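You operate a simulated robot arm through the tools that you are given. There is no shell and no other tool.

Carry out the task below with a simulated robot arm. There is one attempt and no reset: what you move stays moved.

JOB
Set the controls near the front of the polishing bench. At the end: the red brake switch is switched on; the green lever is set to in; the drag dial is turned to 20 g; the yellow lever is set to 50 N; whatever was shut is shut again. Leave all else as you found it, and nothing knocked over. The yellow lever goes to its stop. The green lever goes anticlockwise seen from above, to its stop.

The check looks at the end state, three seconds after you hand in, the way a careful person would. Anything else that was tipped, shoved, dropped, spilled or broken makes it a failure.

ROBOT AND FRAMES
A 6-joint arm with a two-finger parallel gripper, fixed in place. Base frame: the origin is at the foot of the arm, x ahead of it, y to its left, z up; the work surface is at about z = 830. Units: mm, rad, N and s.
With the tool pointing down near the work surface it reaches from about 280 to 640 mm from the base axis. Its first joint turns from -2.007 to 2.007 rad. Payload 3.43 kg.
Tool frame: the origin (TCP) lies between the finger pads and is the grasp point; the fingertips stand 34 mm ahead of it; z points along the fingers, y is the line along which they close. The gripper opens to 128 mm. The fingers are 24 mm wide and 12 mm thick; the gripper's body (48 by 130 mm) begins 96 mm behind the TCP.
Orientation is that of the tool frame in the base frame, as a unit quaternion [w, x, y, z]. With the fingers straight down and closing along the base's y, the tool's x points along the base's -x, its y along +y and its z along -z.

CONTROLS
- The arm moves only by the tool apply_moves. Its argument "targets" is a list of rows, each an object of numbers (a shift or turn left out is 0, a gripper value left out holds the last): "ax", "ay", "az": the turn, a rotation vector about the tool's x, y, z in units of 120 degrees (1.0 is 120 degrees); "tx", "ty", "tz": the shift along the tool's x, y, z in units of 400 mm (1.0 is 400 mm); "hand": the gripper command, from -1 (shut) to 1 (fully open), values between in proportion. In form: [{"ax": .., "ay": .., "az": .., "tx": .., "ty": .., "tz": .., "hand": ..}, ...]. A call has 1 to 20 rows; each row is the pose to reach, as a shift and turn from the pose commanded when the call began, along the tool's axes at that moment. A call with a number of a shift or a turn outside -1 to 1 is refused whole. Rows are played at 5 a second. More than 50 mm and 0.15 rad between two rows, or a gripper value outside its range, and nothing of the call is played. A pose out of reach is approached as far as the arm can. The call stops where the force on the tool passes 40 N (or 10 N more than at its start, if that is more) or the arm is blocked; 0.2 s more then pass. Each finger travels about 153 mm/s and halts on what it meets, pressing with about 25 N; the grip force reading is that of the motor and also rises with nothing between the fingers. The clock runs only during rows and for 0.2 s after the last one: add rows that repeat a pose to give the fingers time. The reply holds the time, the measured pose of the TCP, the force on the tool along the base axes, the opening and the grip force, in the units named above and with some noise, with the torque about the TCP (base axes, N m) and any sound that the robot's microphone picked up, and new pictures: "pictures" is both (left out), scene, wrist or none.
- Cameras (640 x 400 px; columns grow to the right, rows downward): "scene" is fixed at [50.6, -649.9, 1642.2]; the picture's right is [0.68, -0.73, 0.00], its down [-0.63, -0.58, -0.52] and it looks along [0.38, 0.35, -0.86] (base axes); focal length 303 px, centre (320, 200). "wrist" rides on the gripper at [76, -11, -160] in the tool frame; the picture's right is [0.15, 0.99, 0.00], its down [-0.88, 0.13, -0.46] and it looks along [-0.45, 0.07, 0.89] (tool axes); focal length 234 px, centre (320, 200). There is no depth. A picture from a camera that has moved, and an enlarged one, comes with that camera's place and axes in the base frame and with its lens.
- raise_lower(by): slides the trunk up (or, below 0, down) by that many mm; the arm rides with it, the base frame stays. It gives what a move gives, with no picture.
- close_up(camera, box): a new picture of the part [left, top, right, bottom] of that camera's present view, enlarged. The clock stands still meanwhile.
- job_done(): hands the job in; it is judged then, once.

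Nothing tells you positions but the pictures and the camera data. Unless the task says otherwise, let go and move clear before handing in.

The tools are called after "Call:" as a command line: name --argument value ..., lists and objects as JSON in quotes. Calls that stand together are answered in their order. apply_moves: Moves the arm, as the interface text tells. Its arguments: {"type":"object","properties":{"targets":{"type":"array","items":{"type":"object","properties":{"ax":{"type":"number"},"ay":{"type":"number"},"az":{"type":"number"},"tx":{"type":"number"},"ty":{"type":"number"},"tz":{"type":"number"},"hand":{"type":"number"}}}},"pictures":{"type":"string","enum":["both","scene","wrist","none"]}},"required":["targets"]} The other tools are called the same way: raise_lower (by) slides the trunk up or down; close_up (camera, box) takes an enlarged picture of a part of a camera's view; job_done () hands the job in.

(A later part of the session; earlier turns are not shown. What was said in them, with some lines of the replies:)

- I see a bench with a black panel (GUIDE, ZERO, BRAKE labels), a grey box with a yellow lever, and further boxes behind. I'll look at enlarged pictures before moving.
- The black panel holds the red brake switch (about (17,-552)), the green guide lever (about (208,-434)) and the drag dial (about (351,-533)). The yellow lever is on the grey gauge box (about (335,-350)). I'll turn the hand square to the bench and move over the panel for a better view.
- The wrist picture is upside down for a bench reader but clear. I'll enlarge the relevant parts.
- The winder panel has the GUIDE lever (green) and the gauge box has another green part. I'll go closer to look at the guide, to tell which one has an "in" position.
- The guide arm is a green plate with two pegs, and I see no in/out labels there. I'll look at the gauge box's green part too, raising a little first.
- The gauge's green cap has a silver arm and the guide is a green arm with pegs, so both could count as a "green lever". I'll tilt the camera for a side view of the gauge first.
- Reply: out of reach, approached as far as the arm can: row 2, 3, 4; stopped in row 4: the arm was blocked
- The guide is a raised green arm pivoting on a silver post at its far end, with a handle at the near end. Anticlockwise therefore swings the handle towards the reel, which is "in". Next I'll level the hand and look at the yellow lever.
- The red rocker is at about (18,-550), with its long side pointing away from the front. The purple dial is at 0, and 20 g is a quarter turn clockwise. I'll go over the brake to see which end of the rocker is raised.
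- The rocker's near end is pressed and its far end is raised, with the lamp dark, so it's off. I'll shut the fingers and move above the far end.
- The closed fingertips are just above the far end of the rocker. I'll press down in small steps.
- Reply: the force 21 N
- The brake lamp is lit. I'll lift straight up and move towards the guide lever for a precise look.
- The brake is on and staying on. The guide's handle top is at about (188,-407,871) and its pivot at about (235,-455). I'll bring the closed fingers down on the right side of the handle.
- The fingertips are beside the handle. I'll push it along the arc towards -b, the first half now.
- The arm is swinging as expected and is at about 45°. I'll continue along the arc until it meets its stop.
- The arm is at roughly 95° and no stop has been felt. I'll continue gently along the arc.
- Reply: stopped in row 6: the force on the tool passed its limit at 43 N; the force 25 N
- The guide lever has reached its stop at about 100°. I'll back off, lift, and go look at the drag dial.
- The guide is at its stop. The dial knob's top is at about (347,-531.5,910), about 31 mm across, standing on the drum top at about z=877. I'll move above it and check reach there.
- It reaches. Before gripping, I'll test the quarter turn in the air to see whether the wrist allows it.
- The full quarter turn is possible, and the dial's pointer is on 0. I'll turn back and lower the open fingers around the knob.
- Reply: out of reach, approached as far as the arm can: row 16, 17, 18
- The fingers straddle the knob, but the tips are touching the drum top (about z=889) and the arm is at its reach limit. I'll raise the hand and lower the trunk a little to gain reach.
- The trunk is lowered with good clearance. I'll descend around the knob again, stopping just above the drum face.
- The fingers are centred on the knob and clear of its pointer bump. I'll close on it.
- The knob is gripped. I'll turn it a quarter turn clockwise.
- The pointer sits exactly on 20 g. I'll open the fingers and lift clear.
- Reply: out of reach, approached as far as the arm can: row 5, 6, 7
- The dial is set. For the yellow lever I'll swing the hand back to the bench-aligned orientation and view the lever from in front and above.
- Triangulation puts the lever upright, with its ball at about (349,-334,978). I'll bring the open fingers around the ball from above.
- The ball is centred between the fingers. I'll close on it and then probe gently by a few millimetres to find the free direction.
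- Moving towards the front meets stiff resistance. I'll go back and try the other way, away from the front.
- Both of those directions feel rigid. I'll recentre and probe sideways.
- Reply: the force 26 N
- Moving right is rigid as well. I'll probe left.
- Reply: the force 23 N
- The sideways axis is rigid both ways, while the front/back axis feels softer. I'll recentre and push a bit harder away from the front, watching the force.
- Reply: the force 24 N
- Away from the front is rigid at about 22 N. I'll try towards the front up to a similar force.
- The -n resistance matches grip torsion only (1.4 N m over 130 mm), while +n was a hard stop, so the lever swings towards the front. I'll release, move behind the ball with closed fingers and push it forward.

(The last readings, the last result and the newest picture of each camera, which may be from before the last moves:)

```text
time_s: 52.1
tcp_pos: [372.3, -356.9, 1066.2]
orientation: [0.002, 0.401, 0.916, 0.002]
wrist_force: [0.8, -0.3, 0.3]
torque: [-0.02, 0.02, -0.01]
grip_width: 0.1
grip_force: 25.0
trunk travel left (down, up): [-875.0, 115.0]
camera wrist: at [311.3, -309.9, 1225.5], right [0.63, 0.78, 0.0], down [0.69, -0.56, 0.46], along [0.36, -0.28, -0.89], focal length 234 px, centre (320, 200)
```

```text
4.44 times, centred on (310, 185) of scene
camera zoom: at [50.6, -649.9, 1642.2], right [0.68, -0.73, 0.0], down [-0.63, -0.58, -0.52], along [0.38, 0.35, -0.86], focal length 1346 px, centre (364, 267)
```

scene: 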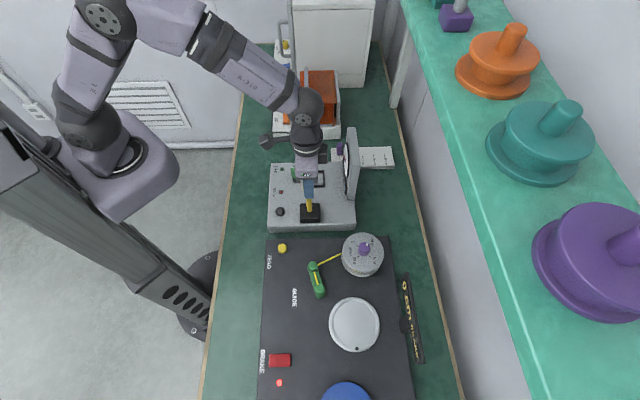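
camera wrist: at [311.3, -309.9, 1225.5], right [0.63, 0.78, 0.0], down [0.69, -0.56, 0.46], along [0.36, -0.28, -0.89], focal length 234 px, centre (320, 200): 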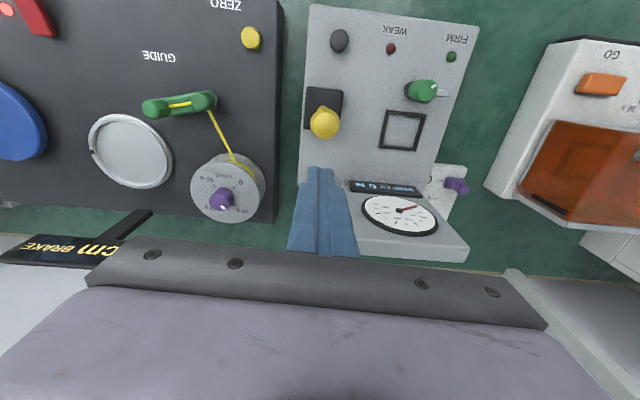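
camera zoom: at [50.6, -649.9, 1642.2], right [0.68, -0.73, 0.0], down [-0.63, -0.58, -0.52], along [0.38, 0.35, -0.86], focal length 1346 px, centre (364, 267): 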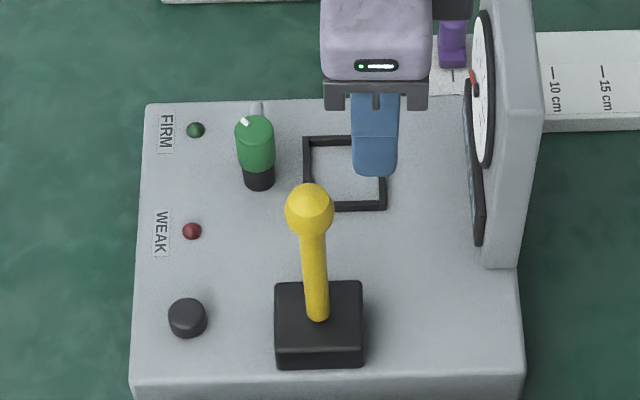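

The lever now leans very slightly to the front, confirming its direction. I'll lower the closed fingers behind the ball and push it forward along its arc.

Call:
apply_moves --targets '[{"tz": 0.08}, {"tz": 0.13}, {"tz": 0.148}, {"tx": 0.016, "tz": 0.148}, {"tx": 0.0445, "tz": 0.149}, {"tx": 0.073, "tz": 0.153}, {"tx": 0.1, "tz": 0.159}, {"tx": 0.1275, "tz": 0.168}, {"tx": 0.1535, "tz": 0.178}, {"tx": 0.1535, "tz": 0.178}]' --pictures "both"

Call:
close_up --camera "scene" --box '[260, 140, 360, 230]'

```text
time_s: 54.4
tcp_pos: [332.8, -311.7, 995.6]
orientation: [0.002, 0.401, 0.916, 0.003]
wrist_force: [0.0, -0.1, -0.6]
torque: [0.02, -0.02, -0.04]
grip_width: 0.1
grip_force: 24.9
trunk travel left (down, up): [-875.0, 115.0]
camera wrist: at [270.5, -264.6, 1154.2], right [0.63, 0.78, 0.01], down [0.69, -0.56, 0.46], along [0.36, -0.28, -0.89], focal length 234 px, centre (320, 200)
```

scene: 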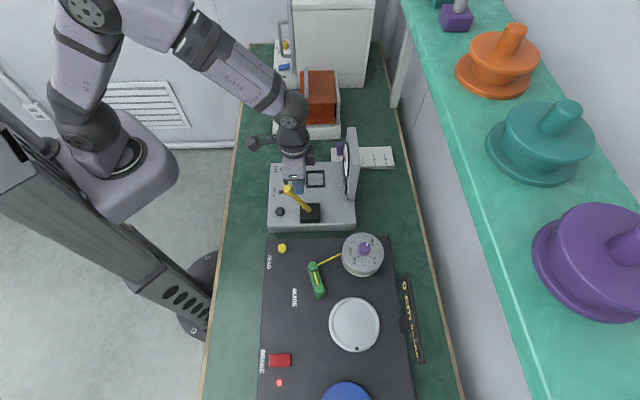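
wrist: 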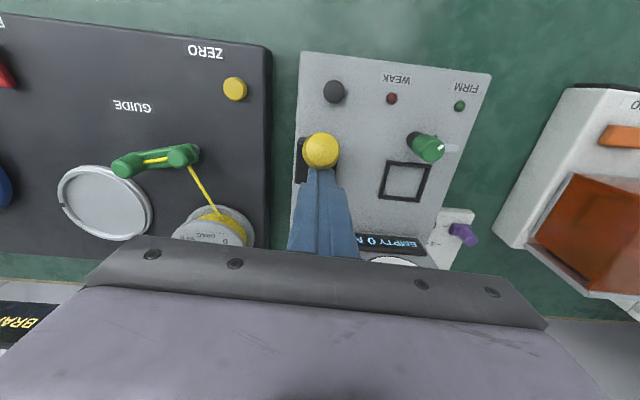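

```text
4.44 times, centred on (310, 185) of scene
camera zoom: at [50.6, -649.9, 1642.2], right [0.68, -0.73, 0.0], down [-0.63, -0.58, -0.52], along [0.38, 0.35, -0.86], focal length 1346 px, centre (364, 267)
```

zoom: 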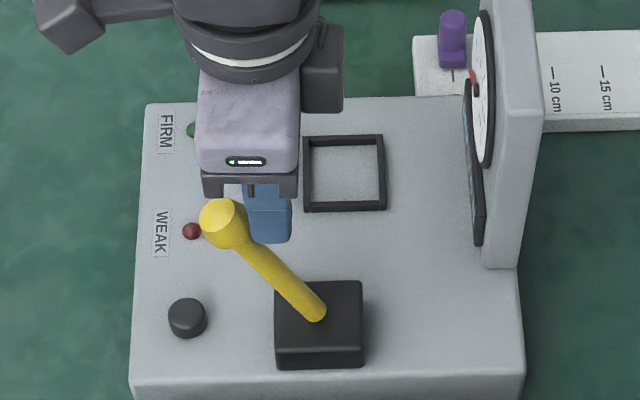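

The lever tilts forward freely and is at about 25°. I'll continue along the arc to its stop.

Call:
apply_moves --targets '[{"tx": 0.025, "tz": 0.013}, {"tx": 0.049, "tz": 0.028}, {"tx": 0.072, "tz": 0.0455}, {"tx": 0.0925, "tz": 0.065}, {"tx": 0.112, "tz": 0.0855}, {"tx": 0.112, "tz": 0.0855}]' --pictures "both"

Call:
close_up --camera "scene" --box '[260, 140, 360, 230]'

```text
time_s: 55.8
tcp_pos: [302.6, -276.8, 960.6]
orientation: [0.001, 0.401, 0.916, 0.002]
wrist_force: [0.2, -0.4, 0.0]
torque: [-0.03, 0.0, 0.0]
grip_width: 0.0
grip_force: 25.2
trunk travel left (down, up): [-875.0, 115.0]
camera wrist: at [240.2, -231.3, 1119.3], right [0.63, 0.78, 0.01], down [0.69, -0.56, 0.46], along [0.36, -0.28, -0.89], focal length 234 px, centre (320, 200)
```

scene: 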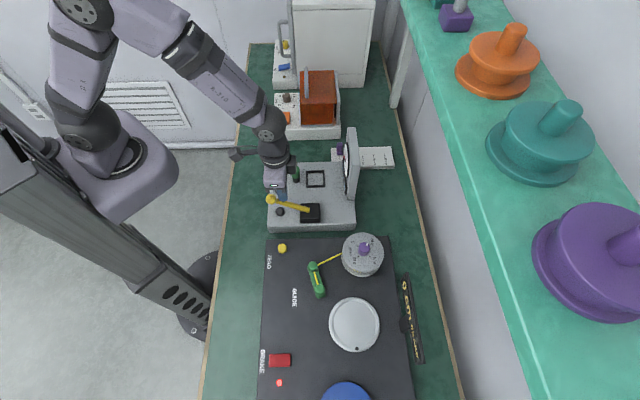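
wrist: 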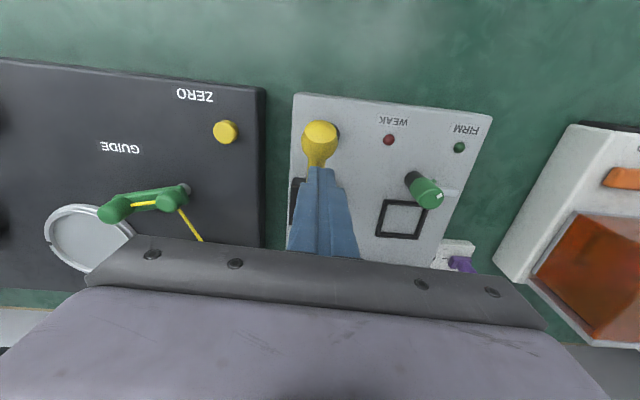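

```text
4.44 times, centred on (310, 185) of scene
camera zoom: at [50.6, -649.9, 1642.2], right [0.68, -0.73, 0.0], down [-0.63, -0.58, -0.52], along [0.38, 0.35, -0.86], focal length 1346 px, centre (364, 267)
```

zoom: 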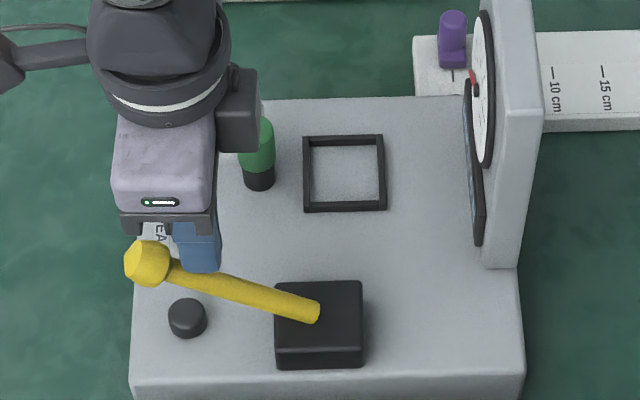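

The lever is at about 55° and still free. I'll continue in smaller steps, watching for its stop and for clearance to the black button.

Call:
apply_moves --targets '[{"tx": 0.0085, "tz": 0.011}, {"tx": 0.017, "tz": 0.0225}, {"tx": 0.0245, "tz": 0.0345}, {"tx": 0.032, "tz": 0.0465}, {"tx": 0.032, "tz": 0.0465}]' --pictures "both"

Call:
close_up --camera "scene" --box '[260, 140, 360, 230]'

```text
time_s: 56.6
tcp_pos: [298.7, -277.6, 952.3]
orientation: [0.011, 0.4, 0.916, -0.002]
wrist_force: [2.4, 0.0, 13.9]
torque: [0.12, 0.07, -0.01]
grip_width: 0.0
grip_force: 25.0
trunk travel left (down, up): [-875.0, 115.0]
stopped in row 4: the force on the tool passed its limit at 45 N (the readings are from after the stop); the commanded pose is now the measured one
camera wrist: at [235.5, -226.8, 1108.8], right [0.63, 0.78, 0.0], down [0.68, -0.55, 0.48], along [0.37, -0.3, -0.88], focal length 234 px, centre (320, 200)
```

scene: 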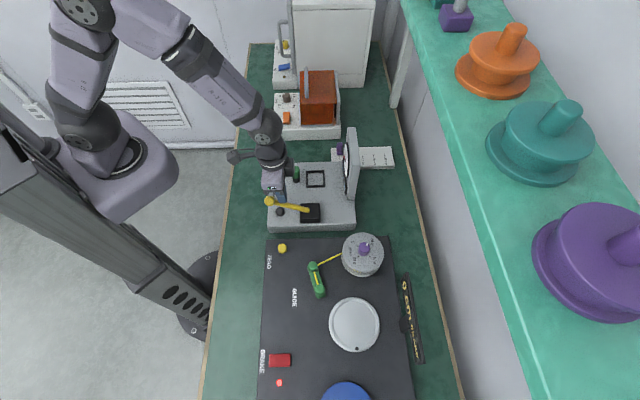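
wrist: 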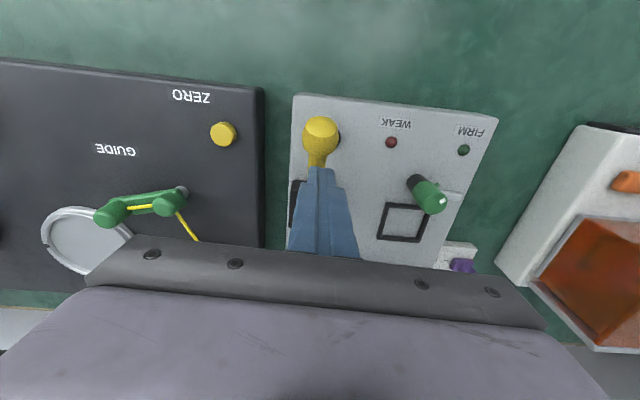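

```text
4.44 times, centred on (310, 185) of scene
camera zoom: at [50.6, -649.9, 1642.2], right [0.68, -0.73, 0.0], down [-0.63, -0.58, -0.52], along [0.38, 0.35, -0.86], focal length 1346 px, centre (364, 267)
```

zoom: 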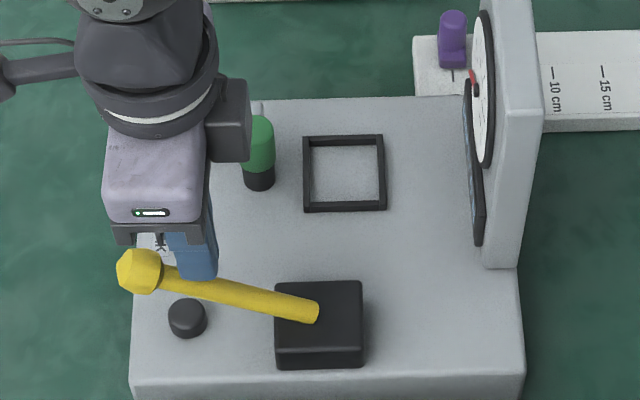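

The lever met its stop: it had been moving at about 0 N and then the force jumped to 45 N. I'll lift away and inspect everything.

Call:
apply_moves --targets '[{"tx": -0.01, "tz": -0.04}, {"tx": -0.01, "tz": -0.14}, {"tx": -0.01, "tz": -0.25}, {"tx": 0.05, "ty": -0.05, "tz": -0.3}, {"tx": 0.13, "ty": -0.1, "tz": -0.3}, {"tx": 0.2, "ty": -0.15, "tz": -0.3}, {"tx": 0.2, "ty": -0.15, "tz": -0.3}]' --pictures "both"

Call:
close_up --camera "scene" --box '[250, 130, 410, 230]'

Call:
close_up --camera "scene" --box '[250, 225, 442, 345]'

Call:
close_up --camera "scene" --box '[240, 300, 400, 400]'

Call:
close_up --camera "wrist" --box '[340, 90, 560, 260]'

```text
time_s: 58.2
tcp_pos: [196.5, -256.3, 1069.8]
orientation: [0.009, 0.4, 0.916, -0.001]
wrist_force: [0.3, 0.4, 0.5]
torque: [0.02, 0.03, -0.01]
grip_width: 0.0
grip_force: 24.9
trunk travel left (down, up): [-875.0, 115.0]
camera wrist: at [133.5, -207.3, 1225.6], right [0.63, 0.78, 0.0], down [0.69, -0.55, 0.47], along [0.37, -0.29, -0.88], focal length 234 px, centre (320, 200)
```

scene: 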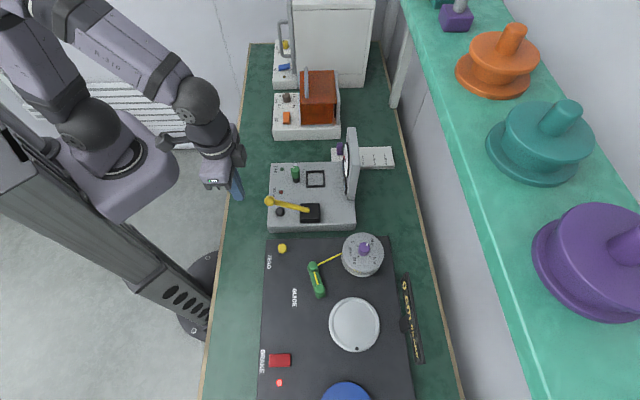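
wrist: 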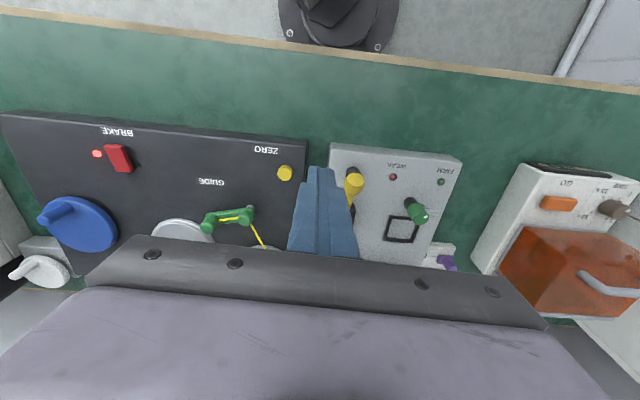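

```text
4.00 times, centred on (330, 180) of scene
camera zoom: at [50.6, -649.9, 1642.2], right [0.68, -0.73, 0.0], down [-0.63, -0.58, -0.52], along [0.38, 0.35, -0.86], focal length 1211 px, centre (280, 280)
```

zoom: 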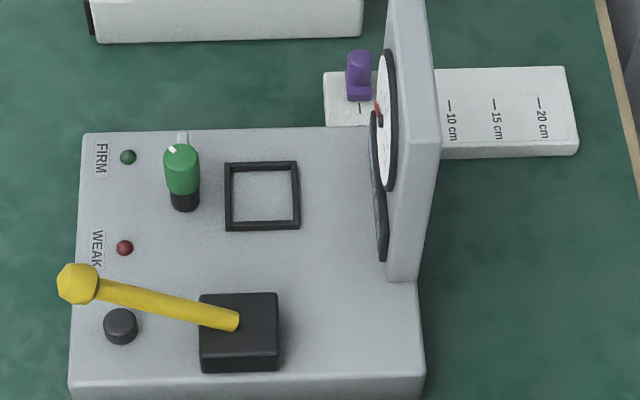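

```text
3.33 times, centred on (346, 285) of scene
camera zoom: at [50.6, -649.9, 1642.2], right [0.68, -0.73, 0.0], down [-0.63, -0.58, -0.52], along [0.38, 0.35, -0.86], focal length 1010 px, centre (233, -83)
```

zoom: 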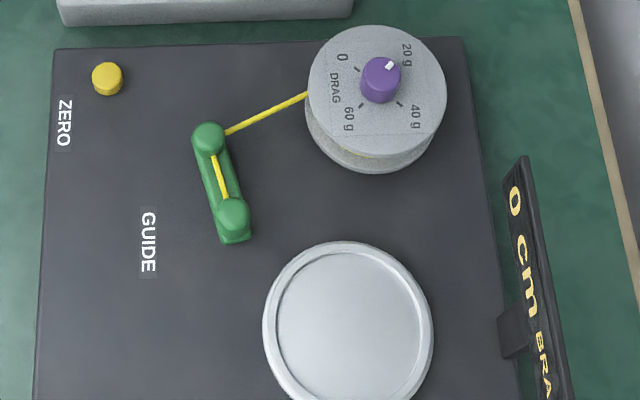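

```text
4.00 times, centred on (320, 350) of scene
camera zoom: at [50.6, -649.9, 1642.2], right [0.68, -0.73, 0.0], down [-0.63, -0.58, -0.52], along [0.38, 0.35, -0.86], focal length 1211 px, centre (320, -400)
```

zoom: 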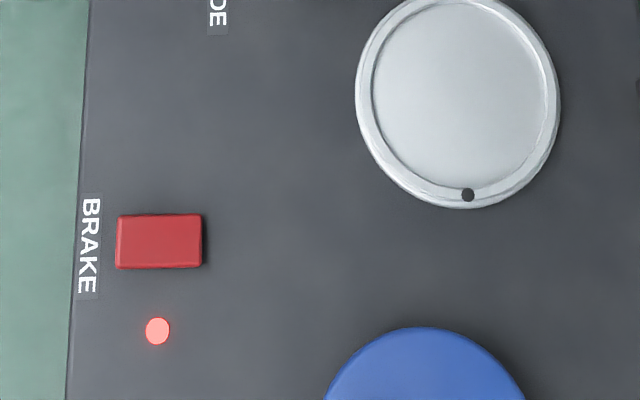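

```text
2.35 times, centred on (450, 175) of wrist
camera zoom: at [133.5, -207.3, 1225.6], right [0.63, 0.78, 0.0], down [0.69, -0.55, 0.47], along [0.37, -0.29, -0.88], focal length 551 px, centre (14, 259)
```

zoom: 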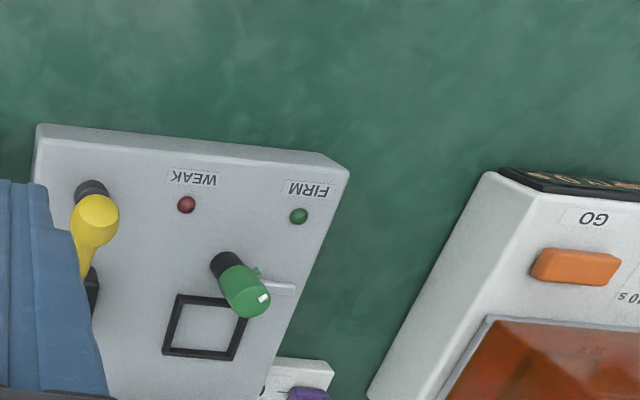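

All four controls read as asked:
- **Brake:** the rocker is on and its lamp is lit.
- **Green guide lever:** swung anticlockwise to its stop.
- **Drag dial:** the pointer is on the 20 g tick.
- **Yellow lever:** at its stop, and it stayed there after I let go.

Nothing else looks disturbed, nothing was opened, and the arm is clear, so I'm handing in.

Call:
job_done

```text
The job is handed in.
```

I set all four controls and handed the job in; the result of the check hasn't come back.

- **Red brake switch:** switched on; its lamp is lit.
- **Green lever:** swung anticlockwise to its stop. I took this to be the arm marked GUIDE on the black panel. There is also an unlabelled green post on the grey gauge box. Only the guide arm moves inwards when turned anticlockwise, so I left the post alone.
- **Drag dial:** its pointer is on the 20 g mark.
- **Yellow lever:** pulled towards the front to its stop, where it stayed after I let go. I saw no 50 N mark, so this relies on the stop being the 50 N position. The gauge display showed 0 N throughout, as far as I could see it.

While finding which way the yellow lever moves, I gripped its ball and pushed in each direction with up to about 25 N. The gauge box did not appear to shift. Nothing was opened, so nothing needed shutting again, and I saw nothing knocked over. The arm is clear of the bench controls. I lowered the trunk by 50 mm to reach the dial and left it there.
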